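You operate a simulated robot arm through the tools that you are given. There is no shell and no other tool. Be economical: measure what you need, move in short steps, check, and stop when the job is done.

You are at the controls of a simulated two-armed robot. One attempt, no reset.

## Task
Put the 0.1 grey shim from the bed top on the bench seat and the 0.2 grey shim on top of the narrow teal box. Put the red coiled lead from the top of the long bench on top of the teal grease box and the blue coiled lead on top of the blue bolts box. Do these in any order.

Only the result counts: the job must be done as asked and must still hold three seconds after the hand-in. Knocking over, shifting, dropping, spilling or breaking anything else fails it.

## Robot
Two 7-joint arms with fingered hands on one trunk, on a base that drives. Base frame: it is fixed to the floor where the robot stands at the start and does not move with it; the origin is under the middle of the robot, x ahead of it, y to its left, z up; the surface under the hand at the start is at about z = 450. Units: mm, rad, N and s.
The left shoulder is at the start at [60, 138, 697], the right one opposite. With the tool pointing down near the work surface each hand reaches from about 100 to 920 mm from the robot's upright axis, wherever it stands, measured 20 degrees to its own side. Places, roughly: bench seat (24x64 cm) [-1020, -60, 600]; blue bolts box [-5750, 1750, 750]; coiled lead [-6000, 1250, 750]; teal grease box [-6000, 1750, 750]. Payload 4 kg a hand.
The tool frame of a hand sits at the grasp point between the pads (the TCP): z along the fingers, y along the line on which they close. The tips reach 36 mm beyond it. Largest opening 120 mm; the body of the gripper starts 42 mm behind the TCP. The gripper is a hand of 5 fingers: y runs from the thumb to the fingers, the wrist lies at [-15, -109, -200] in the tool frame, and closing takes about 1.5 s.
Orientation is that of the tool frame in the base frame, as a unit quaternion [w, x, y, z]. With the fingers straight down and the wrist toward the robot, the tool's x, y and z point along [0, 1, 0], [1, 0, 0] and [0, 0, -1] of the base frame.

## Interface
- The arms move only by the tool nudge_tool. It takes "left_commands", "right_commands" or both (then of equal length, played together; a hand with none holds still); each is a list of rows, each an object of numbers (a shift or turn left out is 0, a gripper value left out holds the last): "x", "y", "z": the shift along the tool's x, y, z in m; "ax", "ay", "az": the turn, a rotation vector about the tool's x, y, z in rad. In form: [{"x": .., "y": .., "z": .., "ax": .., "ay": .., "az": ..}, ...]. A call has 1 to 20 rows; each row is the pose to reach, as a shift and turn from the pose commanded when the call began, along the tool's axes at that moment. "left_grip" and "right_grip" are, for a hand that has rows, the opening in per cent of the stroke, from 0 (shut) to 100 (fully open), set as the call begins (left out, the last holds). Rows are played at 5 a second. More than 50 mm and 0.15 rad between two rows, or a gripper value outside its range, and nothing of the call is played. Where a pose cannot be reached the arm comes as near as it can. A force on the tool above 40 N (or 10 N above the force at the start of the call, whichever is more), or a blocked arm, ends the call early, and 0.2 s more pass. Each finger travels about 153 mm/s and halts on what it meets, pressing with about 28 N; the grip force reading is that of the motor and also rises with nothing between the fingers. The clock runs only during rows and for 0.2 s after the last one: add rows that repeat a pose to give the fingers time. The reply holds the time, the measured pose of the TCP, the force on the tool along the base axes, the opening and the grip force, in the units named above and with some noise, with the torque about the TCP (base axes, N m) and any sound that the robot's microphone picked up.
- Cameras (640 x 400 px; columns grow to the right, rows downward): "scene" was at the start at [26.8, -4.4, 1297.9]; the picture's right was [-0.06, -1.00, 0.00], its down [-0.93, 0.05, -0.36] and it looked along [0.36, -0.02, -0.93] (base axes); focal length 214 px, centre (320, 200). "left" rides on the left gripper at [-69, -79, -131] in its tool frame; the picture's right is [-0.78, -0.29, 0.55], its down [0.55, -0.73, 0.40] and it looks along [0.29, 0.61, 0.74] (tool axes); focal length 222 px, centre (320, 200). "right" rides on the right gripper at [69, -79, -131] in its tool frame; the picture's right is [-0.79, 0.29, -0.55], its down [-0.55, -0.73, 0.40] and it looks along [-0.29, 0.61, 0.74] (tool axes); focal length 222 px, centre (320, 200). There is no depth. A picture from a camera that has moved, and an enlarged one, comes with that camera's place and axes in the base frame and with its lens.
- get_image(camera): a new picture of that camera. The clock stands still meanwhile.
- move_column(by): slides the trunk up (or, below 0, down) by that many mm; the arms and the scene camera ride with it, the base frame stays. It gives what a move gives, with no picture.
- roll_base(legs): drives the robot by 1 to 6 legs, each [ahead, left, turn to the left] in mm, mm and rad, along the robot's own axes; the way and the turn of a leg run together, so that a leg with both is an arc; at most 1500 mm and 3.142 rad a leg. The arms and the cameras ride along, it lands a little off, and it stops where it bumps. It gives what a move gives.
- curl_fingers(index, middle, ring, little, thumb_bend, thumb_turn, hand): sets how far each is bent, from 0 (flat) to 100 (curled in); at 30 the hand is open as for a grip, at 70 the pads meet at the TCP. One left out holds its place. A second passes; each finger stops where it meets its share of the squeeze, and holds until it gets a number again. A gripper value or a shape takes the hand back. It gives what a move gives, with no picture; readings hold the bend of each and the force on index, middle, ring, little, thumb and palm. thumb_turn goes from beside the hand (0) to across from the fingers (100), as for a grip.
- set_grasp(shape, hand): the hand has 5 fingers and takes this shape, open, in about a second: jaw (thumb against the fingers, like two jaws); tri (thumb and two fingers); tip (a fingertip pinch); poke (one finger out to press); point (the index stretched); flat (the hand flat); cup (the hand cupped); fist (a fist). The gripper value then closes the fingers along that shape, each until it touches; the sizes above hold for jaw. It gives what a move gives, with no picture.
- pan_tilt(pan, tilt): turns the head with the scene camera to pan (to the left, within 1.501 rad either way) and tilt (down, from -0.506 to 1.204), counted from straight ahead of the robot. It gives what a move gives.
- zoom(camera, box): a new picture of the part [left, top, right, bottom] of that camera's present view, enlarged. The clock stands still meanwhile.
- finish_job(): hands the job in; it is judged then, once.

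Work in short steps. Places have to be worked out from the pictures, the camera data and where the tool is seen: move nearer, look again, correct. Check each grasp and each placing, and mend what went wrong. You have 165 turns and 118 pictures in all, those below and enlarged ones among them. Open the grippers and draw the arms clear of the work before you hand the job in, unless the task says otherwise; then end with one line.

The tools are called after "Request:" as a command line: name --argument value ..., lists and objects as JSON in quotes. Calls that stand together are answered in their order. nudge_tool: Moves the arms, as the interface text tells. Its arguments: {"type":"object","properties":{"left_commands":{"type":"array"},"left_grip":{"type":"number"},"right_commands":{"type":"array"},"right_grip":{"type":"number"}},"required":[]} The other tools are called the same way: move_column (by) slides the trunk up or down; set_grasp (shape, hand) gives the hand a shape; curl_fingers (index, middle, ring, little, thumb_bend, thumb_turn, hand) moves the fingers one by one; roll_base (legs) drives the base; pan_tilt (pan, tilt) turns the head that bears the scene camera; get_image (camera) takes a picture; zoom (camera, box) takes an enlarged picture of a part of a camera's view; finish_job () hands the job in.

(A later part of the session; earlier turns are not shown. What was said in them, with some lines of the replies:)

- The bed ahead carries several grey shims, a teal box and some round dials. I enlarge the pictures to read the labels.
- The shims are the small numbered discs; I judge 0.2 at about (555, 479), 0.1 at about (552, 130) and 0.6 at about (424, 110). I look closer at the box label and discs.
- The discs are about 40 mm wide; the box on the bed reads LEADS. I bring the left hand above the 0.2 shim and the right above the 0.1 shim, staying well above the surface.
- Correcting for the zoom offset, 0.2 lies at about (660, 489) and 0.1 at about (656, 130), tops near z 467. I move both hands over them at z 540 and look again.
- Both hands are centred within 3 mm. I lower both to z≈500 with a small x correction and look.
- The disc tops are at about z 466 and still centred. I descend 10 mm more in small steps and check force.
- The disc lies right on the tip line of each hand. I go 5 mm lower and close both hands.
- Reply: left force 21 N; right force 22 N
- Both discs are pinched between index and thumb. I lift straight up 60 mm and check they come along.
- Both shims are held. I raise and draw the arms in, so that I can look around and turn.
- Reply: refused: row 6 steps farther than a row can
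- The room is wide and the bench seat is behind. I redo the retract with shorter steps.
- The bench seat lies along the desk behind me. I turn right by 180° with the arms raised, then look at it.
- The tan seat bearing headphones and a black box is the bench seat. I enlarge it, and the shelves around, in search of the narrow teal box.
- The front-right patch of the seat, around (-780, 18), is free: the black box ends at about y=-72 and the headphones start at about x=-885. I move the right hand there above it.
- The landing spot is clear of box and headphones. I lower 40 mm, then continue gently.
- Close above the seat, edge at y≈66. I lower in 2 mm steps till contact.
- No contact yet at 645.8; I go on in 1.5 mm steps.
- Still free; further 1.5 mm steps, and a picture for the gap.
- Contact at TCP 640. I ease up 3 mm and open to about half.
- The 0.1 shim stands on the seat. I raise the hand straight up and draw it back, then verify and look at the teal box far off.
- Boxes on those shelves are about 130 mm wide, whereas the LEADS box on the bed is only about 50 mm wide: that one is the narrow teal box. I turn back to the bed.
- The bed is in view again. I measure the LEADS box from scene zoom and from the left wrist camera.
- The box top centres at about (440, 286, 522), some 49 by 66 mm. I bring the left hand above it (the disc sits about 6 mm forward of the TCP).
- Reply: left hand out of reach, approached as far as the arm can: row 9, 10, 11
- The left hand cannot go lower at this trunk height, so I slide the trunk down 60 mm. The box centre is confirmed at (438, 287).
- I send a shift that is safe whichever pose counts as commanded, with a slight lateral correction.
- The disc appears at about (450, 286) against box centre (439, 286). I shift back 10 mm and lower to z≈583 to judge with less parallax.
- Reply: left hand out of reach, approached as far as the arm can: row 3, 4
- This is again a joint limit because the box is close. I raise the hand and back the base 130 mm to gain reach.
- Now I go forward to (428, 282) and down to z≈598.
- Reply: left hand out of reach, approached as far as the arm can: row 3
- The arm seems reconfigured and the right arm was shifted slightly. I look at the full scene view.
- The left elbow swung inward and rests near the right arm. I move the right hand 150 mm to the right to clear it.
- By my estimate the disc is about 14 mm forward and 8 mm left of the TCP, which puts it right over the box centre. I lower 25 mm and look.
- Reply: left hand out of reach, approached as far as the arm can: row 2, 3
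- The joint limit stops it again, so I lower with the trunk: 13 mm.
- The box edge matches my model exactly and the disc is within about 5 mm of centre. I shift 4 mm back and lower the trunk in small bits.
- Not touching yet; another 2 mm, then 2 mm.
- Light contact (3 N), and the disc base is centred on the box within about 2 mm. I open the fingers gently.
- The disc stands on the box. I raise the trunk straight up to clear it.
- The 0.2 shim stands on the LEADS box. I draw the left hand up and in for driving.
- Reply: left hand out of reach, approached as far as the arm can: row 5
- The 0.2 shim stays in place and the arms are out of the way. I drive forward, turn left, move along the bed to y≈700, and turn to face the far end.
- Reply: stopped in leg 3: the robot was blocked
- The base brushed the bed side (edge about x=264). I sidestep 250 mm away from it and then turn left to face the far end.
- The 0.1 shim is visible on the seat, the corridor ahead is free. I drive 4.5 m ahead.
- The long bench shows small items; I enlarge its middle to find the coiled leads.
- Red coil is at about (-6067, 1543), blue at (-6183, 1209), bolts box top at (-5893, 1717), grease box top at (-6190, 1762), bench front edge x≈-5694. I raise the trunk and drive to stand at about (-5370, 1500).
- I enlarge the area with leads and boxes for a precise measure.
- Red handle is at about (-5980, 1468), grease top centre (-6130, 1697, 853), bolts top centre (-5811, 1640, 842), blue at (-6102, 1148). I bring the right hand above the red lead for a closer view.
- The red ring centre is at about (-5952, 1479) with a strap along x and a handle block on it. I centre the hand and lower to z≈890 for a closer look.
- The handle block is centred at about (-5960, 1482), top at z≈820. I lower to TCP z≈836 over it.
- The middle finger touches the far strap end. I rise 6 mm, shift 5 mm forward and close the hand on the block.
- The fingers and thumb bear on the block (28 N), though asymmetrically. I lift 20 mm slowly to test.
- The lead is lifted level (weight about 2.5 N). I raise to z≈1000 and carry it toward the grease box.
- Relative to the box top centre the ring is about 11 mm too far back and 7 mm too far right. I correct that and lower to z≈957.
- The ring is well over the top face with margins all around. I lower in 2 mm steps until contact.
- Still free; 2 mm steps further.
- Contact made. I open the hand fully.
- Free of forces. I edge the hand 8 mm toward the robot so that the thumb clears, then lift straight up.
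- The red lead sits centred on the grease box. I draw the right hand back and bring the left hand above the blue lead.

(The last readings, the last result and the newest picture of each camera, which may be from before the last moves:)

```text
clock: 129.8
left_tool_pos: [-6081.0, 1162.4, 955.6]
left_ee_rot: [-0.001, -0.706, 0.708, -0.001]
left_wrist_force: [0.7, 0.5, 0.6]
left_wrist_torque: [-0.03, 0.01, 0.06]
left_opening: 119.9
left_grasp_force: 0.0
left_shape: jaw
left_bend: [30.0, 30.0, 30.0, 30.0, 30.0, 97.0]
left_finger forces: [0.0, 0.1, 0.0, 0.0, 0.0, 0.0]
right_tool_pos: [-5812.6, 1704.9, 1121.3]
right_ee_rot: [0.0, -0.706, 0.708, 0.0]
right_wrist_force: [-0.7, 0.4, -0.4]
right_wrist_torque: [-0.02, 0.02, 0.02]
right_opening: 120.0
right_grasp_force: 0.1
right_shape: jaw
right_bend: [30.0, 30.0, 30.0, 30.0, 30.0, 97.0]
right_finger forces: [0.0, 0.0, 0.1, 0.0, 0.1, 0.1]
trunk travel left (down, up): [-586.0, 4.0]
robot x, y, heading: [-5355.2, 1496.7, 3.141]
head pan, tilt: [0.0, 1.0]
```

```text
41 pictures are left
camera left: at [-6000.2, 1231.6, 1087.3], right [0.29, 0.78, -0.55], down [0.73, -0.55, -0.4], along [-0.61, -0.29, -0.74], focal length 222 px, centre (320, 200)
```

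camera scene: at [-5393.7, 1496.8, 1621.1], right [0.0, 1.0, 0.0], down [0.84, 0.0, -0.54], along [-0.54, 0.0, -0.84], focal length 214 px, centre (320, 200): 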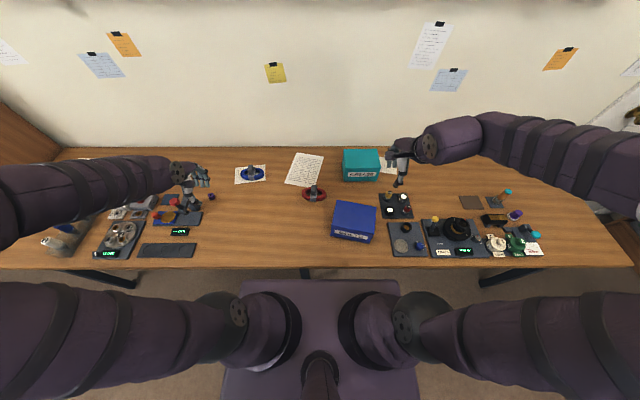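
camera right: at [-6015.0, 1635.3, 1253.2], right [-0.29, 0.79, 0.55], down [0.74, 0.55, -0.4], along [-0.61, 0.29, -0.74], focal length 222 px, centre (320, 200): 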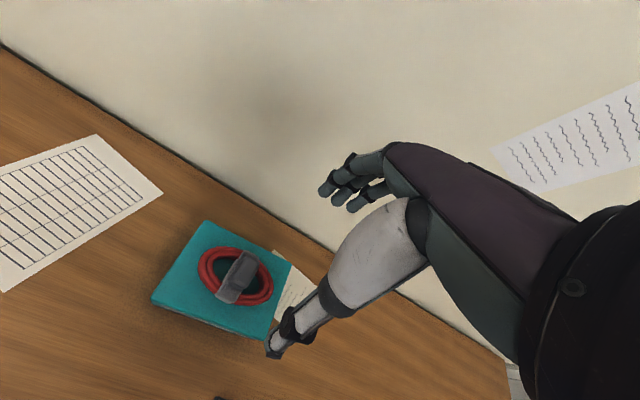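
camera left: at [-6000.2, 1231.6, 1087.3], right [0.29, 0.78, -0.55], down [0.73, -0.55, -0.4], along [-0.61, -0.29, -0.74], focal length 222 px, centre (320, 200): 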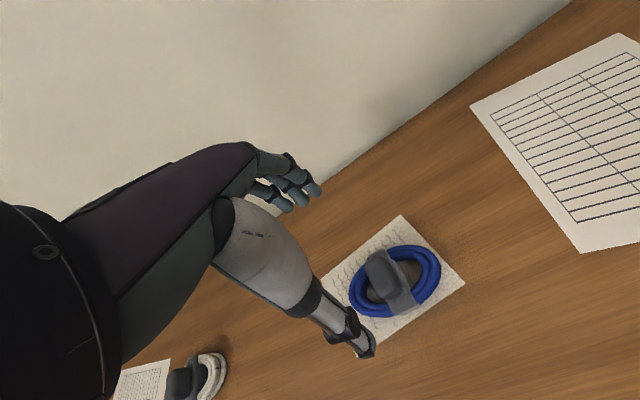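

Blue block is at about (-6074, 1164). I lower to z≈842, staying 7 mm nearer so that the thumb clears.

Request:
nudge_tool --left_commands '[{"y": -0.014, "x": -0.002, "z": 0.02}, {"y": -0.014, "x": -0.002, "z": 0.06}, {"y": -0.014, "x": -0.002, "z": 0.09}, {"y": -0.014, "x": -0.002, "z": 0.113}, {"y": -0.014, "x": -0.002, "z": 0.113}]'

Request:
zoom --camera "left" --box '[230, 140, 410, 370]'

Request:
zoom --camera "scene" --box '[210, 140, 310, 210]'

```text
clock: 130.9
left_tool_pos: [-6066.8, 1162.8, 841.6]
left_ee_rot: [0.001, 0.707, -0.707, 0.001]
left_wrist_force: [-0.9, 0.2, -0.4]
left_wrist_torque: [-0.04, 0.03, 0.04]
left_opening: 120.0
left_grasp_force: 0.1
left_shape: jaw
left_bend: [30.0, 30.0, 30.0, 30.0, 30.0, 97.0]
left_finger forces: [0.0, 0.0, 0.1, 0.1, 0.0, 0.0]
right_tool_pos: [-5813.5, 1703.9, 1121.8]
right_ee_rot: [0.0, -0.707, 0.708, -0.001]
right_wrist_force: [0.0, -0.2, 0.9]
right_wrist_torque: [0.0, -0.04, 0.03]
right_opening: 119.7
right_grasp_force: 0.1
right_shape: jaw
right_bend: [30.0, 30.0, 30.0, 30.0, 30.0, 97.0]
right_finger forces: [0.0, 0.1, 0.0, 0.0, 0.1, 0.1]
trunk travel left (down, up): [-586.0, 4.0]
robot x, y, heading: [-5352.2, 1500.6, 3.136]
head pan, tilt: [0.0, 1.0]
```

```text
1.74 times, centred on (320, 255) of left
camera zoom: at [-5986.2, 1233.5, 973.2], right [0.29, 0.78, -0.55], down [0.73, -0.55, -0.4], along [-0.61, -0.29, -0.74], focal length 386 px, centre (320, 104)
```

zoom: 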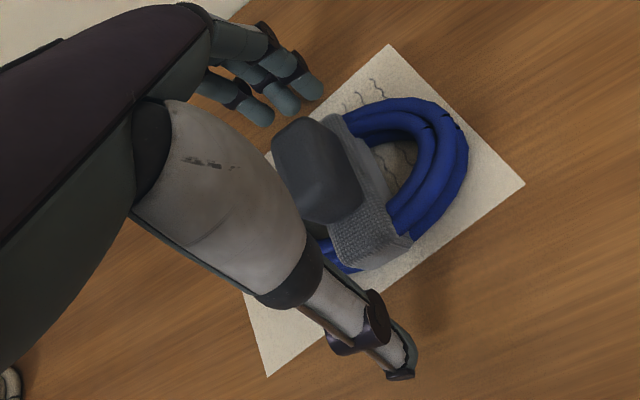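

```text
5.71 times, centred on (260, 175) of scene
camera zoom: at [-5393.3, 1496.9, 1621.0], right [0.0, 1.0, 0.0], down [0.84, 0.0, -0.54], along [-0.54, 0.0, -0.84], focal length 1226 px, centre (663, 343)
```

zoom: 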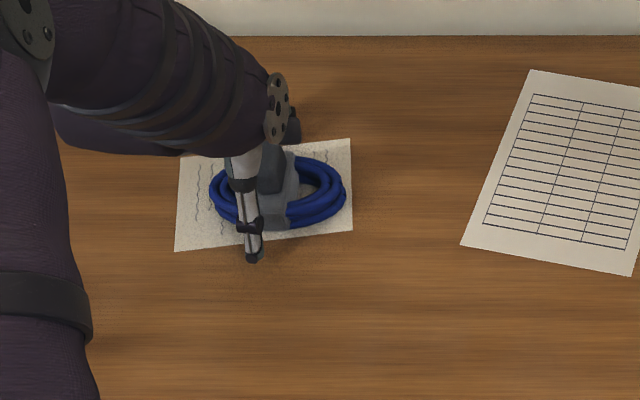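

The hand is clear of the lead. The thumb lies somewhat left of the block, so I shift 5 mm right, 3 mm forward, then close.

Request:
nudge_tool --left_commands '[{"x": -0.005, "y": 0.003}, {"x": -0.005, "y": 0.003}]'

Request:
nudge_tool --left_commands '[{"z": 0}, {"z": 0}, {"z": 0}, {"z": 0}, {"z": 0}, {"z": 0}, {"z": 0}, {"z": 0}]' --left_grip 0

Request:
zoom --camera "left" --box '[230, 140, 410, 370]'

```text
clock: 131.6
left_tool_pos: [-6070.2, 1168.4, 842.3]
left_ee_rot: [0.0, -0.706, 0.708, -0.001]
left_wrist_force: [-0.9, -0.2, -0.6]
left_wrist_torque: [0.02, 0.0, 0.02]
left_opening: 119.8
left_grasp_force: 0.1
left_shape: jaw
left_bend: [30.0, 30.0, 30.0, 30.0, 30.0, 97.0]
left_finger forces: [0.0, 0.0, 0.0, 0.0, 0.0, 0.0]
right_tool_pos: [-5813.6, 1704.4, 1122.7]
right_ee_rot: [0.0, -0.707, 0.708, -0.001]
right_wrist_force: [0.8, -1.1, -0.5]
right_wrist_torque: [0.05, -0.02, -0.01]
right_opening: 119.8
right_grasp_force: 0.1
right_shape: jaw
right_bend: [30.0, 30.0, 30.0, 30.0, 30.0, 97.0]
right_finger forces: [0.0, 0.1, 0.1, 0.1, 0.0, 0.0]
trunk travel left (down, up): [-586.0, 4.0]
robot x, y, heading: [-5349.8, 1497.2, 3.142]
head pan, tilt: [0.0, 1.0]
```

```text
clock: 133.3
left_tool_pos: [-6070.1, 1169.2, 842.8]
left_ee_rot: [0.0, -0.705, 0.709, -0.001]
left_wrist_force: [-0.3, 0.0, 0.2]
left_wrist_torque: [0.01, 0.01, -0.02]
left_opening: 64.6
left_grasp_force: 28.2
left_shape: jaw
left_bend: [42.0, 46.0, 49.0, 70.0, 48.0, 100.0]
left_finger forces: [14.0, 7.5, 3.2, 0.0, 24.8, 0.1]
right_tool_pos: [-5813.0, 1704.3, 1122.9]
right_ee_rot: [0.0, -0.706, 0.708, 0.0]
right_wrist_force: [0.6, 0.5, 0.5]
right_wrist_torque: [0.01, -0.02, -0.01]
right_opening: 119.8
right_grasp_force: 0.1
right_shape: jaw
right_bend: [30.0, 30.0, 30.0, 30.0, 30.0, 97.0]
right_finger forces: [0.0, 0.0, 0.0, 0.0, 0.1, 0.0]
trunk travel left (down, up): [-586.0, 4.0]
robot x, y, heading: [-5354.7, 1498.1, 3.144]
head pan, tilt: [0.0, 1.0]
```

```text
1.74 times, centred on (320, 255) of left
camera zoom: at [-5989.3, 1238.2, 973.1], right [0.29, 0.78, -0.55], down [0.73, -0.55, -0.4], along [-0.61, -0.29, -0.74], focal length 386 px, centre (320, 104)
```

zoom: 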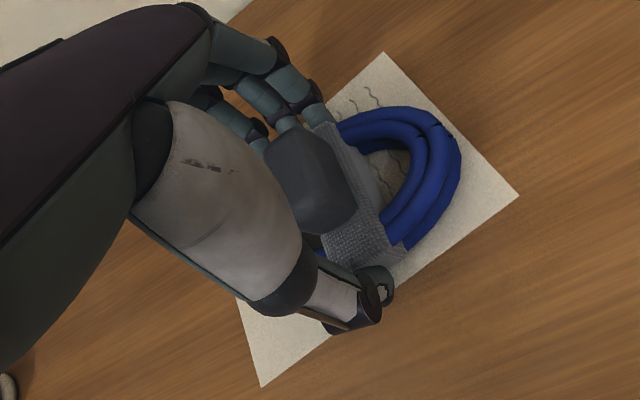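

A balanced grip this time. I lift slowly, first 20 mm, then to z≈1010.

Request:
nudge_tool --left_commands '[{"z": -0.006}, {"z": -0.013}, {"z": -0.02}, {"z": -0.045}, {"z": -0.08}, {"z": -0.12}, {"z": -0.17}, {"z": -0.17}]'

Request:
get_image --camera "left"

```text
clock: 135.2
left_tool_pos: [-6069.2, 1168.7, 1010.8]
left_ee_rot: [0.0, -0.706, 0.708, -0.002]
left_wrist_force: [-0.2, 0.4, -0.8]
left_wrist_torque: [0.01, -0.01, 0.03]
left_opening: 64.6
left_grasp_force: 28.1
left_shape: jaw
left_bend: [42.0, 46.0, 49.0, 70.0, 48.0, 100.0]
left_finger forces: [14.1, 7.5, 3.2, 0.1, 24.8, 0.0]
right_tool_pos: [-5813.2, 1703.8, 1122.2]
right_ee_rot: [0.001, -0.707, 0.707, -0.001]
right_wrist_force: [-1.0, -0.5, 1.2]
right_wrist_torque: [-0.03, 0.01, -0.02]
right_opening: 119.9
right_grasp_force: 0.0
right_shape: jaw
right_bend: [30.0, 30.0, 30.0, 30.0, 30.0, 97.0]
right_finger forces: [0.0, 0.1, 0.0, 0.1, 0.0, 0.1]
trunk travel left (down, up): [-586.0, 4.0]
robot x, y, heading: [-5352.8, 1499.4, 3.14]
head pan, tilt: [0.0, 1.0]
```

```text
37 pictures are left
camera left: at [-5989.1, 1238.5, 1142.4], right [0.29, 0.78, -0.55], down [0.73, -0.55, -0.39], along [-0.61, -0.29, -0.74], focal length 222 px, centre (320, 200)
```

left: 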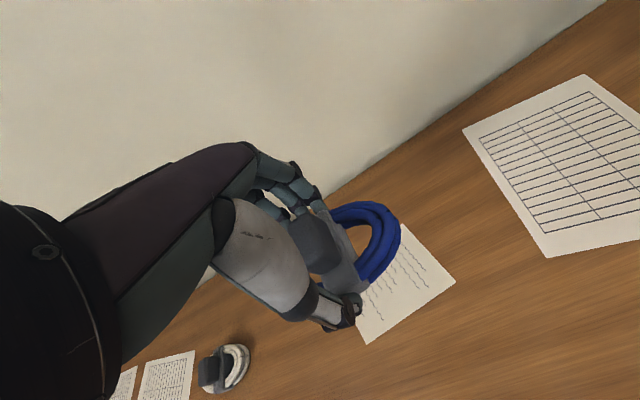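

The blue lead is held. I back the base 155 mm and sidestep 400 mm right so the bolts box falls to the left hand.

Request:
roll_base --legs '[[-155, 0, 0], [0, -400, 0]]'

Request:
pan_tilt --pan 0.3 --tilt 0.95

Request:
get_image --camera "scene"

Request:
get_image --camera "left"

```text
clock: 138.6
left_tool_pos: [-5915.1, 1570.2, 1011.5]
left_ee_rot: [0.0, -0.705, 0.709, -0.002]
left_wrist_force: [0.3, -0.2, -1.4]
left_wrist_torque: [-0.02, -0.02, 0.02]
left_opening: 64.7
left_grasp_force: 28.0
left_shape: jaw
left_bend: [42.0, 46.0, 49.0, 70.0, 48.0, 100.0]
left_finger forces: [14.1, 7.5, 3.2, 0.0, 24.9, 0.0]
right_tool_pos: [-5656.6, 2104.4, 1120.9]
right_ee_rot: [-0.001, -0.705, 0.709, -0.001]
right_wrist_force: [0.2, 0.5, 0.8]
right_wrist_torque: [-0.01, -0.02, 0.0]
right_opening: 119.7
right_grasp_force: 0.0
right_shape: jaw
right_bend: [30.0, 30.0, 30.0, 30.0, 30.0, 97.0]
right_finger forces: [0.1, 0.1, 0.0, 0.0, 0.0, 0.0]
trunk travel left (down, up): [-586.0, 4.0]
robot x, y, heading: [-5199.6, 1895.7, 3.137]
head pan, tilt: [0.0, 1.0]
```

```text
clock: 139.4
left_tool_pos: [-5914.1, 1571.2, 1010.1]
left_ee_rot: [0.0, -0.705, 0.709, -0.002]
left_wrist_force: [-0.6, -0.4, -1.3]
left_wrist_torque: [-0.01, -0.02, 0.03]
left_opening: 64.8
left_grasp_force: 27.5
left_shape: jaw
left_bend: [42.0, 46.0, 49.0, 70.0, 48.0, 100.0]
left_finger forces: [14.1, 7.5, 3.2, 0.0, 25.0, 0.0]
right_tool_pos: [-5656.8, 2103.4, 1121.9]
right_ee_rot: [0.0, -0.705, 0.709, 0.001]
right_wrist_force: [0.7, -0.6, -0.1]
right_wrist_torque: [0.05, -0.02, 0.0]
right_opening: 119.9
right_grasp_force: 0.0
right_shape: jaw
right_bend: [30.0, 30.0, 30.0, 30.0, 30.0, 97.0]
right_finger forces: [0.1, 0.0, 0.0, 0.1, 0.1, 0.1]
trunk travel left (down, up): [-586.0, 4.0]
robot x, y, heading: [-5198.3, 1898.8, 3.14]
head pan, tilt: [0.3, 0.949]
```

```text
36 pictures are left
camera scene: at [-5238.2, 1873.6, 1624.6], right [-0.29, 0.96, 0.0], down [0.78, 0.24, -0.58], along [-0.56, -0.17, -0.81], focal length 214 px, centre (320, 200)
```

scene: 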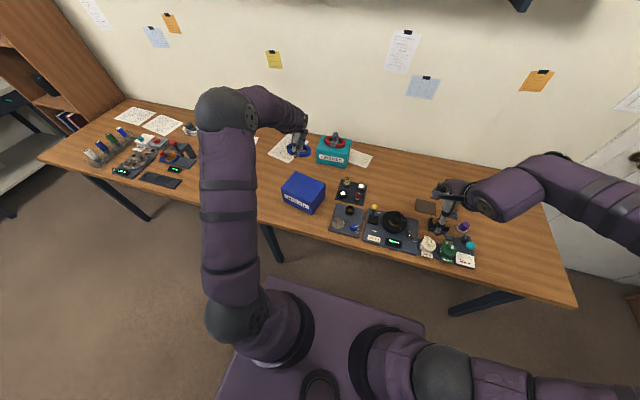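

```text
35 pictures are left
camera left: at [-5834.0, 1638.9, 1142.6], right [0.3, 0.78, -0.55], down [0.73, -0.55, -0.4], along [-0.61, -0.28, -0.74], focal length 222 px, centre (320, 200)
```

left: 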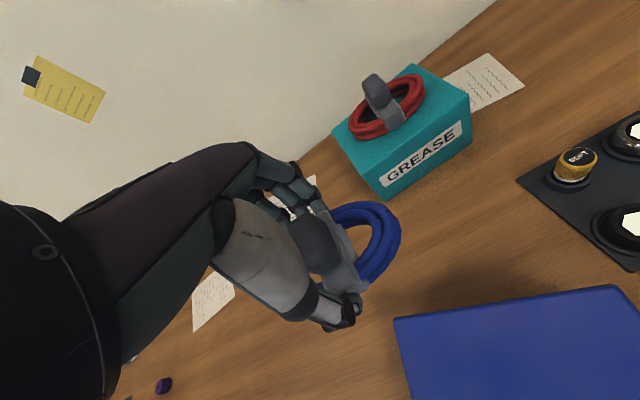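

Bolts box top is partly seen by the left camera, centre near (-5785, 1640). I take a scene zoom to refine.

Request:
zoom --camera "scene" --box '[240, 110, 370, 220]'

```text
3.64 times, centred on (305, 165) of scene
camera zoom: at [-5238.2, 1873.6, 1624.6], right [-0.29, 0.96, 0.0], down [0.78, 0.24, -0.58], along [-0.56, -0.17, -0.81], focal length 780 px, centre (374, 327)
```

zoom: 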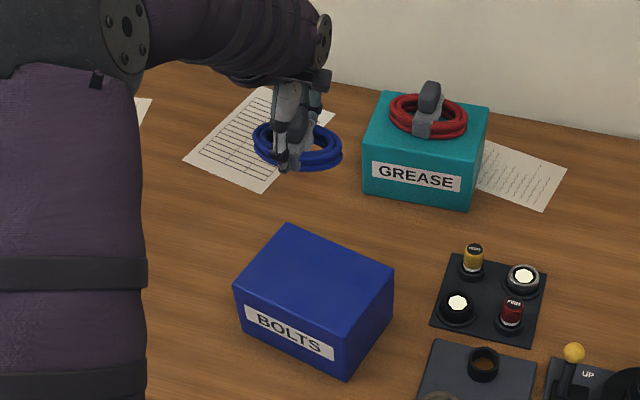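

Scene and hand views agree: bolts top centre ≈(-5786, 1636). I move the left hand so the ring is over it, at constant height.

Request:
nudge_tool --left_commands '[{"x": -0.02, "y": -0.038}, {"x": -0.04, "y": -0.076}, {"x": -0.06, "y": -0.114}, {"x": -0.07, "y": -0.132}, {"x": -0.07, "y": -0.132}]'

Request:
get_image --camera "left"

Request:
zoom --camera "scene" --box '[240, 110, 370, 220]'

```text
clock: 140.6
left_tool_pos: [-5782.1, 1639.1, 1012.8]
left_ee_rot: [0.001, -0.705, 0.709, -0.002]
left_wrist_force: [0.2, -0.6, -0.6]
left_wrist_torque: [0.02, -0.03, 0.02]
left_opening: 64.6
left_grasp_force: 28.7
left_shape: jaw
left_bend: [42.0, 46.0, 49.0, 70.0, 48.0, 100.0]
left_finger forces: [14.1, 7.4, 3.3, 0.0, 24.8, 0.0]
right_tool_pos: [-5656.2, 2103.0, 1121.3]
right_ee_rot: [0.001, -0.705, 0.709, 0.0]
right_wrist_force: [0.1, 0.0, 0.0]
right_wrist_torque: [0.0, -0.01, 0.01]
right_opening: 119.7
right_grasp_force: 0.1
right_shape: jaw
right_bend: [30.0, 30.0, 30.0, 30.0, 30.0, 97.0]
right_finger forces: [0.0, 0.0, 0.0, 0.2, 0.1, 0.1]
trunk travel left (down, up): [-586.0, 4.0]
robot x, y, heading: [-5198.8, 1893.4, 3.136]
head pan, tilt: [0.3, 0.949]
```

```text
33 pictures are left
camera left: at [-5700.7, 1708.1, 1143.2], right [0.3, 0.78, -0.55], down [0.73, -0.55, -0.4], along [-0.61, -0.28, -0.74], focal length 222 px, centre (320, 200)
```

left: 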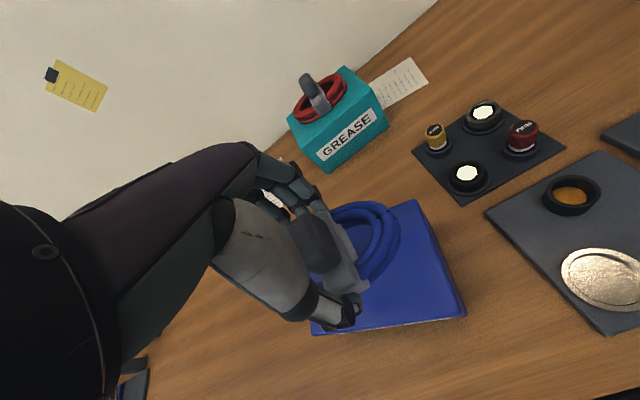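

```text
3.64 times, centred on (305, 165) of scene
camera zoom: at [-5238.1, 1873.5, 1624.6], right [-0.29, 0.96, 0.0], down [0.78, 0.24, -0.58], along [-0.56, -0.17, -0.81], focal length 780 px, centre (374, 327)
```

zoom: 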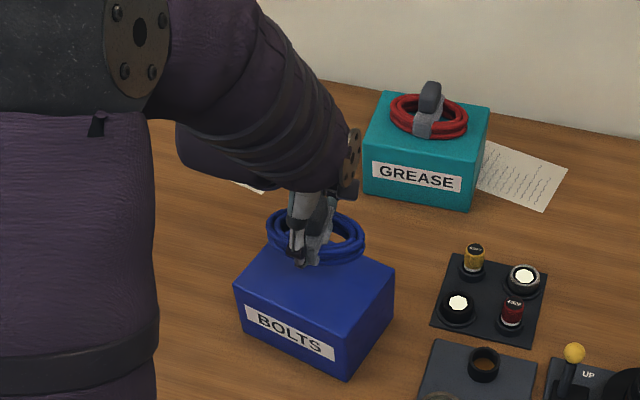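

Both views say the ring is about 12 mm too near and 11 mm too far right of the box centre. I correct and lower to z≈950.

Request:
nudge_tool --left_commands '[{"x": 0.011, "y": 0.012}, {"x": 0.011, "y": 0.012, "z": 0.035}, {"x": 0.011, "y": 0.012, "z": 0.058}, {"x": 0.011, "y": 0.012, "z": 0.058}]'

Request:
get_image --camera "left"

Request:
zoom --camera "scene" --box '[260, 130, 360, 220]'

```text
clock: 141.6
left_tool_pos: [-5793.5, 1627.7, 952.8]
left_ee_rot: [0.001, -0.705, 0.709, -0.002]
left_wrist_force: [0.9, 0.0, -1.8]
left_wrist_torque: [-0.05, -0.03, 0.0]
left_opening: 64.7
left_grasp_force: 27.9
left_shape: jaw
left_bend: [42.0, 46.0, 49.0, 70.0, 48.0, 100.0]
left_finger forces: [14.1, 7.4, 3.2, 0.0, 24.8, 0.0]
right_tool_pos: [-5655.9, 2103.6, 1121.8]
right_ee_rot: [0.0, -0.705, 0.709, 0.0]
right_wrist_force: [0.9, 0.3, -0.7]
right_wrist_torque: [-0.03, 0.05, 0.01]
right_opening: 119.9
right_grasp_force: 0.1
right_shape: jaw
right_bend: [30.0, 30.0, 30.0, 30.0, 30.0, 97.0]
right_finger forces: [0.0, 0.0, 0.2, 0.0, 0.0, 0.0]
trunk travel left (down, up): [-586.0, 4.0]
robot x, y, heading: [-5200.8, 1895.0, 3.131]
head pan, tilt: [0.3, 0.949]
```

```text
31 pictures are left
camera left: at [-5713.7, 1696.8, 1084.8], right [0.3, 0.78, -0.55], down [0.73, -0.55, -0.4], along [-0.61, -0.28, -0.74], focal length 222 px, centre (320, 200)
```

left: 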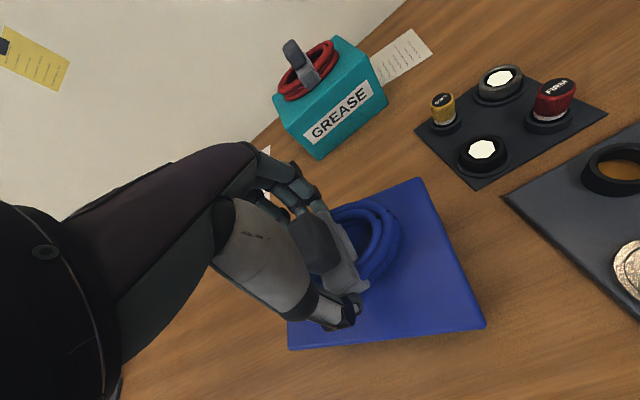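

```text
4.44 times, centred on (310, 175) of scene
camera zoom: at [-5238.0, 1873.7, 1624.6], right [-0.29, 0.96, 0.0], down [0.78, 0.24, -0.58], along [-0.56, -0.17, -0.81], focal length 953 px, centre (364, 311)
```

zoom: 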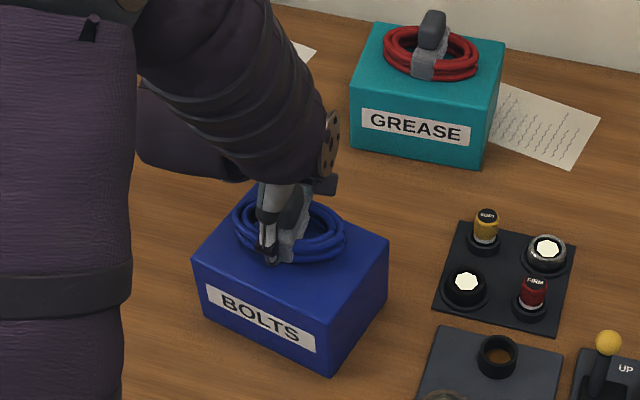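

Averaging both views, the ring is centred within a few mm. I lower in 2 mm steps till contact.

Request:
nudge_tool --left_commands '[{"z": 0.002}, {"z": 0.004}, {"z": 0.006}, {"z": 0.008}]'

```text
clock: 142.6
left_tool_pos: [-5794.4, 1627.9, 945.5]
left_ee_rot: [0.001, -0.704, 0.71, -0.002]
left_wrist_force: [-0.3, -0.2, -0.6]
left_wrist_torque: [0.0, -0.01, 0.0]
left_opening: 65.0
left_grasp_force: 27.9
left_shape: jaw
left_bend: [42.0, 46.0, 49.0, 70.0, 48.0, 100.0]
left_finger forces: [14.0, 7.3, 3.4, 0.0, 24.7, 0.1]
right_tool_pos: [-5655.9, 2103.7, 1121.5]
right_ee_rot: [0.0, -0.705, 0.709, 0.0]
right_wrist_force: [0.3, -0.3, 0.3]
right_wrist_torque: [0.01, 0.0, -0.01]
right_opening: 119.8
right_grasp_force: 0.1
right_shape: jaw
right_bend: [30.0, 30.0, 30.0, 30.0, 30.0, 97.0]
right_finger forces: [0.0, 0.1, 0.0, 0.0, 0.0, 0.0]
trunk travel left (down, up): [-586.0, 4.0]
robot x, y, heading: [-5199.1, 1893.0, 3.138]
head pan, tilt: [0.3, 0.949]
```

Still free; another 6 mm.

Request:
nudge_tool --left_commands '[{"z": 0.002}, {"z": 0.004}, {"z": 0.006}]'

Request:
get_image --camera "left"

Request:
zoom --camera "scene" --box '[270, 150, 340, 210]'

```text
clock: 143.4
left_tool_pos: [-5793.7, 1628.9, 940.5]
left_ee_rot: [-0.001, -0.705, 0.709, 0.0]
left_wrist_force: [1.2, 0.0, 10.9]
left_wrist_torque: [-0.03, -0.17, -0.03]
left_opening: 64.8
left_grasp_force: 27.8
left_shape: jaw
left_bend: [42.0, 46.0, 49.0, 70.0, 48.0, 100.0]
left_finger forces: [14.1, 7.6, 3.4, 0.0, 26.3, 0.1]
right_tool_pos: [-5655.3, 2101.6, 1122.7]
right_ee_rot: [0.0, -0.706, 0.708, 0.0]
right_wrist_force: [0.0, -0.3, -0.2]
right_wrist_torque: [-0.01, 0.0, -0.02]
right_opening: 119.9
right_grasp_force: 0.1
right_shape: jaw
right_bend: [30.0, 30.0, 30.0, 30.0, 30.0, 97.0]
right_finger forces: [0.0, 0.1, 0.0, 0.0, 0.0, 0.1]
trunk travel left (down, up): [-586.0, 4.0]
robot x, y, heading: [-5198.1, 1893.5, 3.138]
head pan, tilt: [0.3, 0.949]
```

```text
29 pictures are left
camera left: at [-5713.2, 1697.2, 1072.0], right [0.29, 0.78, -0.55], down [0.73, -0.55, -0.4], along [-0.62, -0.28, -0.74], focal length 222 px, centre (320, 200)
```

left: 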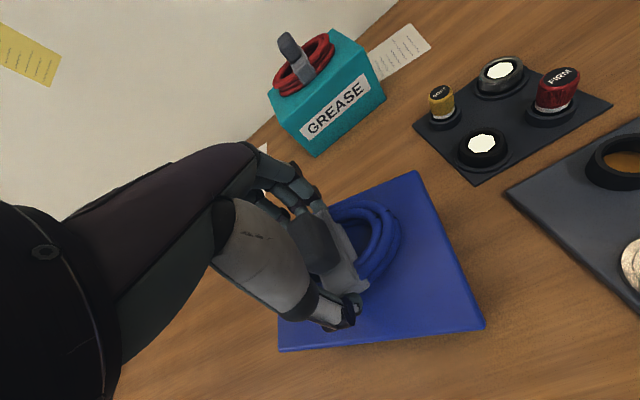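

```text
6.67 times, centred on (305, 180) of scene
camera zoom: at [-5237.1, 1873.9, 1624.9], right [-0.29, 0.96, 0.0], down [0.78, 0.24, -0.58], along [-0.56, -0.17, -0.81], focal length 1430 px, centre (420, 333)
```

zoom: 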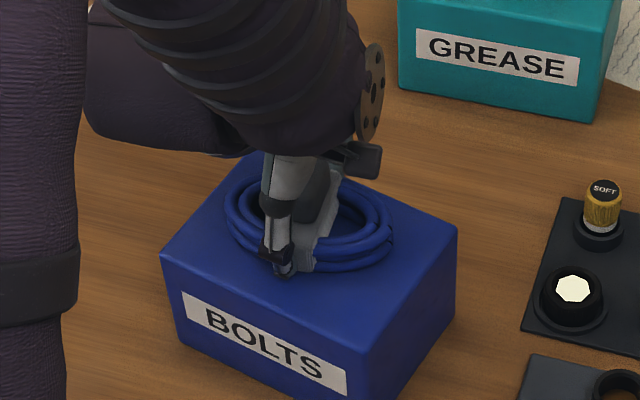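

Contact at 940.5. The ring is a few mm toward the back edge; I lift 5 mm, shift 5 mm toward me, and set down again lightly.

Request:
nudge_tool --left_commands '[{"z": -0.006}, {"z": -0.006, "y": -0.005}, {"z": -0.003, "y": -0.005}, {"z": -0.001, "y": -0.005}, {"z": -0.001, "y": -0.005}]'

```text
clock: 144.6
left_tool_pos: [-5789.0, 1627.2, 940.8]
left_ee_rot: [-0.001, -0.705, 0.709, 0.0]
left_wrist_force: [0.8, 1.3, 5.9]
left_wrist_torque: [-0.04, -0.12, -0.01]
left_opening: 64.8
left_grasp_force: 27.7
left_shape: jaw
left_bend: [42.0, 46.0, 49.0, 70.0, 48.0, 99.0]
left_finger forces: [14.1, 7.4, 3.3, 0.1, 26.4, 0.1]
right_tool_pos: [-5655.8, 2102.8, 1122.2]
right_ee_rot: [0.0, -0.706, 0.709, -0.001]
right_wrist_force: [0.0, 0.2, 0.0]
right_wrist_torque: [-0.01, 0.02, 0.01]
right_opening: 119.9
right_grasp_force: 0.1
right_shape: jaw
right_bend: [30.0, 30.0, 30.0, 30.0, 30.0, 97.0]
right_finger forces: [0.0, 0.0, 0.1, 0.0, 0.0, 0.0]
trunk travel left (down, up): [-586.0, 4.0]
robot x, y, heading: [-5199.8, 1895.8, 3.138]
head pan, tilt: [0.3, 0.949]
```

It rests with about 6 N. I open the hand fully.

Request:
nudge_tool --left_commands '[{"z": 0}, {"z": 0}, {"z": 0}, {"z": 0}, {"z": 0}]' --left_grip 100

Request:
get_image --camera "left"

```text
clock: 145.8
left_tool_pos: [-5789.1, 1626.6, 940.8]
left_ee_rot: [0.001, -0.705, 0.709, -0.001]
left_wrist_force: [0.3, 0.1, -0.8]
left_wrist_torque: [0.01, -0.04, -0.03]
left_opening: 119.9
left_grasp_force: 0.1
left_shape: jaw
left_bend: [30.0, 30.0, 30.0, 30.0, 30.0, 97.0]
left_finger forces: [0.0, 0.1, 0.0, 0.0, 0.0, 0.0]
right_tool_pos: [-5656.4, 2103.3, 1121.5]
right_ee_rot: [-0.001, -0.706, 0.708, 0.0]
right_wrist_force: [0.1, -0.3, -1.7]
right_wrist_torque: [0.01, 0.0, -0.01]
right_opening: 119.9
right_grasp_force: 0.0
right_shape: jaw
right_bend: [30.0, 30.0, 30.0, 30.0, 30.0, 97.0]
right_finger forces: [0.0, 0.0, 0.0, 0.0, 0.0, 0.0]
trunk travel left (down, up): [-586.0, 4.0]
robot x, y, heading: [-5198.9, 1897.9, 3.134]
head pan, tilt: [0.3, 0.949]
```

```text
27 pictures are left
camera left: at [-5708.7, 1696.9, 1071.9], right [0.3, 0.78, -0.55], down [0.73, -0.55, -0.4], along [-0.61, -0.28, -0.74], focal length 222 px, centre (320, 200)
```

left: 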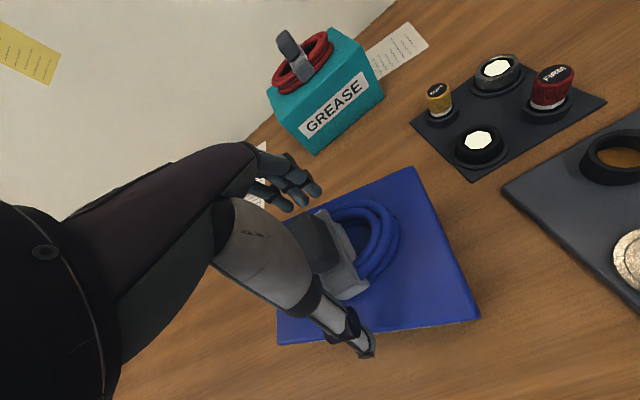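

Released and free of force. I lift the hand straight up and check.

Request:
nudge_tool --left_commands '[{"z": -0.01}, {"z": -0.03}, {"z": -0.06}, {"z": -0.1}, {"z": -0.14}, {"z": -0.17}, {"z": -0.17}]'

Request:
get_image --camera "left"

```text
clock: 147.4
left_tool_pos: [-5789.2, 1628.6, 1111.6]
left_ee_rot: [0.0, -0.705, 0.709, -0.001]
left_wrist_force: [-0.3, 0.3, 0.5]
left_wrist_torque: [0.0, 0.01, 0.02]
left_opening: 119.8
left_grasp_force: 0.1
left_shape: jaw
left_bend: [30.0, 30.0, 30.0, 30.0, 30.0, 97.0]
left_finger forces: [0.0, 0.2, 0.0, 0.0, 0.1, 0.0]
right_tool_pos: [-5656.9, 2103.0, 1122.2]
right_ee_rot: [0.0, -0.706, 0.709, 0.0]
right_wrist_force: [0.2, 1.0, 0.0]
right_wrist_torque: [-0.01, 0.04, -0.02]
right_opening: 119.7
right_grasp_force: 0.0
right_shape: jaw
right_bend: [30.0, 30.0, 30.0, 30.0, 30.0, 97.0]
right_finger forces: [0.1, 0.0, 0.0, 0.0, 0.0, 0.0]
trunk travel left (down, up): [-586.0, 4.0]
robot x, y, heading: [-5200.9, 1893.9, 3.137]
head pan, tilt: [0.3, 0.949]
```

```text
26 pictures are left
camera left: at [-5709.0, 1696.6, 1242.5], right [0.3, 0.78, -0.55], down [0.73, -0.55, -0.4], along [-0.61, -0.28, -0.74], focal length 222 px, centre (320, 200)
```

left: 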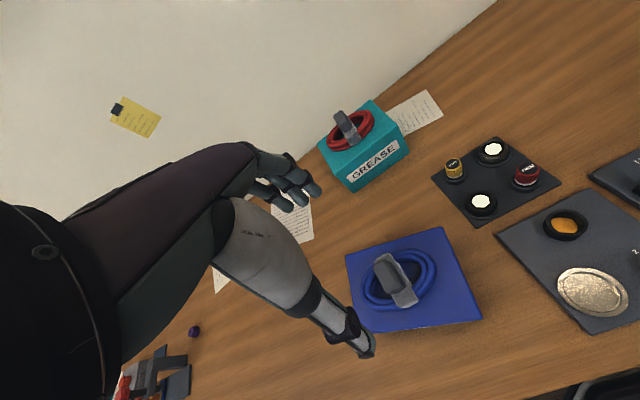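

Both leads are on their boxes. I draw both hands back from the bench and move off, then turn to check the bed and seat from afar.

Request:
nudge_tool --left_commands '[{"y": -0.04}, {"y": -0.08}, {"y": -0.12}, {"y": -0.16}]'

Request:
roll_base --legs '[[-120, 0, 0], [0, 1150, 0], [0, 0, -1.571]]'

Request:
pan_tilt --pan -1.5 --tilt 0.15

Request:
get_image --camera "scene"

```text
clock: 148.4
left_tool_pos: [-5627.9, 1628.7, 1110.6]
left_ee_rot: [-0.001, -0.704, 0.71, -0.001]
left_wrist_force: [-0.3, -0.4, 0.5]
left_wrist_torque: [0.02, 0.05, 0.01]
left_opening: 119.6
left_grasp_force: 0.0
left_shape: jaw
left_bend: [30.0, 30.0, 30.0, 30.0, 30.0, 97.0]
left_finger forces: [0.0, 0.0, 0.0, 0.1, 0.1, 0.1]
right_tool_pos: [-5655.4, 2104.5, 1122.4]
right_ee_rot: [0.0, -0.705, 0.709, 0.0]
right_wrist_force: [1.2, 0.0, -0.1]
right_wrist_torque: [-0.01, 0.02, 0.01]
right_opening: 119.9
right_grasp_force: 0.0
right_shape: jaw
right_bend: [30.0, 30.0, 30.0, 30.0, 30.0, 97.0]
right_finger forces: [0.0, 0.1, 0.0, 0.0, 0.0, 0.1]
trunk travel left (down, up): [-586.0, 4.0]
robot x, y, heading: [-5201.1, 1897.7, 3.136]
head pan, tilt: [0.3, 0.949]
```

```text
clock: 159.0
left_tool_pos: [-5350.1, 1166.1, 1111.0]
left_ee_rot: [-0.001, 0.005, 1.0, -0.001]
left_wrist_force: [0.0, -0.3, -0.7]
left_wrist_torque: [0.0, -0.02, -0.01]
left_opening: 119.7
left_grasp_force: 0.2
left_shape: jaw
left_bend: [30.0, 30.0, 30.0, 30.0, 30.0, 97.0]
left_finger forces: [0.0, 0.0, 0.0, 0.0, 0.0, 0.0]
right_tool_pos: [-4873.8, 1191.7, 1121.5]
right_ee_rot: [-0.001, 0.006, 1.0, 0.0]
right_wrist_force: [0.3, -0.5, -1.0]
right_wrist_torque: [-0.01, -0.02, -0.01]
right_opening: 119.6
right_grasp_force: 0.0
right_shape: jaw
right_bend: [30.0, 30.0, 30.0, 30.0, 30.0, 97.0]
right_finger forces: [0.1, 0.0, 0.0, 0.1, 0.0, 0.0]
trunk travel left (down, up): [-586.0, 4.0]
robot x, y, heading: [-5079.7, 736.5, 1.563]
head pan, tilt: [0.3, 0.949]
```

```text
clock: 160.8
left_tool_pos: [-5350.2, 1166.8, 1109.9]
left_ee_rot: [-0.001, 0.005, 1.0, -0.001]
left_wrist_force: [-1.0, 0.6, 1.0]
left_wrist_torque: [-0.03, 0.01, 0.01]
left_opening: 120.0
left_grasp_force: 0.1
left_shape: jaw
left_bend: [30.0, 30.0, 30.0, 30.0, 30.0, 97.0]
left_finger forces: [0.0, 0.0, 0.0, 0.0, 0.0, 0.1]
right_tool_pos: [-4872.8, 1191.7, 1121.4]
right_ee_rot: [-0.001, 0.005, 1.0, 0.0]
right_wrist_force: [-0.6, -0.5, 0.3]
right_wrist_torque: [0.01, -0.02, 0.0]
right_opening: 120.0
right_grasp_force: 0.0
right_shape: jaw
right_bend: [30.0, 30.0, 30.0, 30.0, 30.0, 97.0]
right_finger forces: [0.0, 0.0, 0.1, 0.0, 0.0, 0.1]
trunk travel left (down, up): [-586.0, 4.0]
robot x, y, heading: [-5080.3, 736.7, 1.559]
head pan, tilt: [-1.499, 0.15]
```

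```text
25 pictures are left
camera scene: at [-4989.6, 710.2, 1694.5], right [0.06, -1.0, 0.0], down [-0.15, -0.01, -0.99], along [0.99, 0.06, -0.15], focal length 214 px, centre (320, 200)
```

scene: 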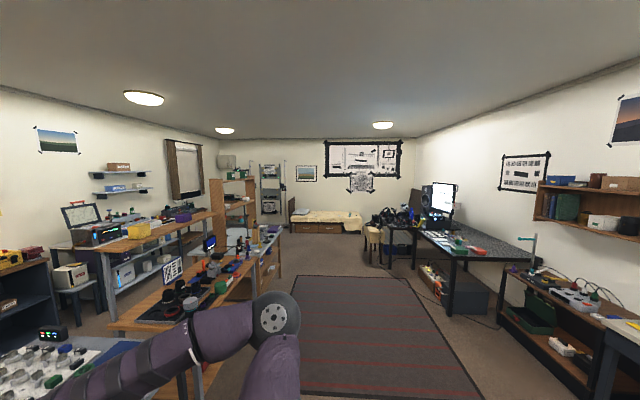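

I enlarge the bed and the seat to check the shims, and turn the view to the bench too.

Request:
zoom --camera "scene" --box '[320, 205, 365, 235]'

Request:
zoom --camera "scene" --box '[355, 215, 395, 245]'

Request:
pan_tilt --pan 0.7 --tilt 0.5

Request:
get_image --camera "scene"

```text
13.33 times, centred on (342, 220) of scene
camera zoom: at [-4989.6, 710.2, 1694.5], right [0.06, -1.0, 0.0], down [-0.15, -0.01, -0.99], along [0.99, 0.06, -0.15], focal length 2860 px, centre (20, -67)
```

zoom: 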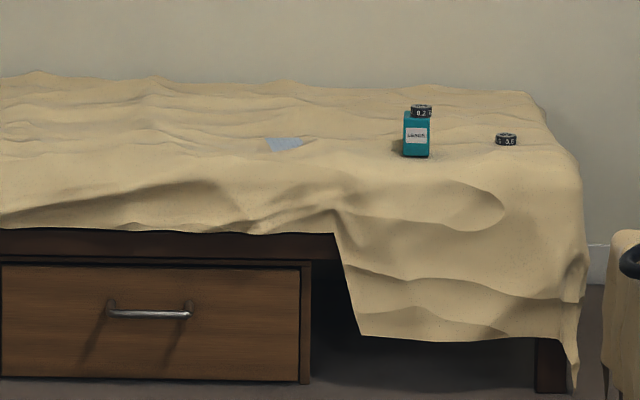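

```text
13.33 times, centred on (375, 230) of scene
camera zoom: at [-4989.6, 710.2, 1694.5], right [0.06, -1.0, 0.0], down [-0.15, -0.01, -0.99], along [0.99, 0.06, -0.15], focal length 2860 px, centre (-413, -200)
```

zoom: 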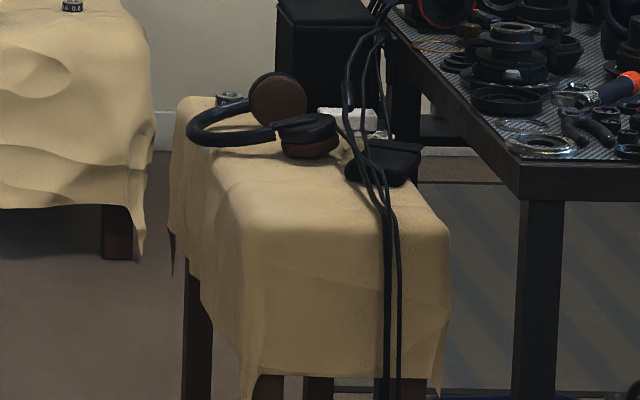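

```text
clock: 162.9
left_tool_pos: [-5350.0, 1166.3, 1111.9]
left_ee_rot: [-0.001, 0.006, 1.0, -0.001]
left_wrist_force: [-1.0, 0.1, 0.1]
left_wrist_torque: [-0.02, -0.02, 0.01]
left_opening: 120.1
left_grasp_force: 0.1
left_shape: jaw
left_bend: [30.0, 30.0, 30.0, 30.0, 30.0, 97.0]
left_finger forces: [0.1, 0.0, 0.1, 0.0, 0.1, 0.1]
right_tool_pos: [-4874.0, 1191.8, 1122.4]
right_ee_rot: [0.0, 0.005, 1.0, 0.0]
right_wrist_force: [0.7, 1.0, -0.7]
right_wrist_torque: [0.0, 0.0, 0.01]
right_opening: 119.8
right_grasp_force: 0.0
right_shape: jaw
right_bend: [30.0, 30.0, 30.0, 30.0, 30.0, 97.0]
right_finger forces: [0.0, 0.0, 0.1, 0.1, 0.0, 0.0]
trunk travel left (down, up): [-586.0, 4.0]
robot x, y, heading: [-5087.5, 736.5, 1.563]
head pan, tilt: [0.7, 0.499]
```

```text
22 pictures are left
camera scene: at [-5140.1, 774.5, 1662.1], right [0.77, 0.64, 0.0], down [0.3, -0.37, -0.88], along [-0.56, 0.68, -0.48], focal length 214 px, centre (320, 200)
```

scene: 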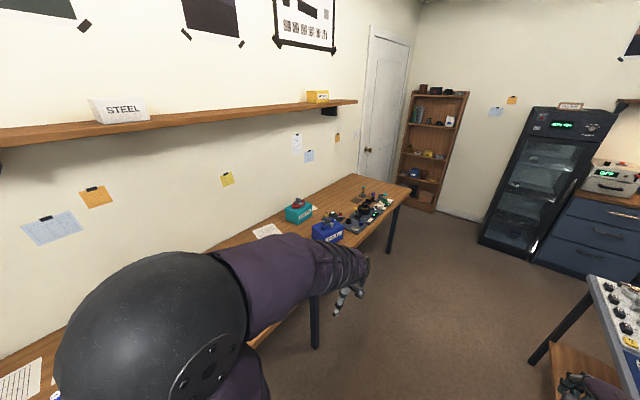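

All four pieces are in place: 0.2 on the narrow teal box, 0.1 on the seat, red lead on the grease box and blue lead on the bolts box. The hands are open and clear, so I hand in.

Request:
finish_job

```text
The job is handed in.
```

I placed all four pieces and handed the job in: the 0.1 shim is on the bench seat, the 0.2 shim on the narrow teal box (I took this to be the LEADS box on the bed), the red lead on the grease box and the blue lead on the bolts box. The base bumped something once beside the bed, probably the bed itself, but a later long-range picture showed both shims still in place.
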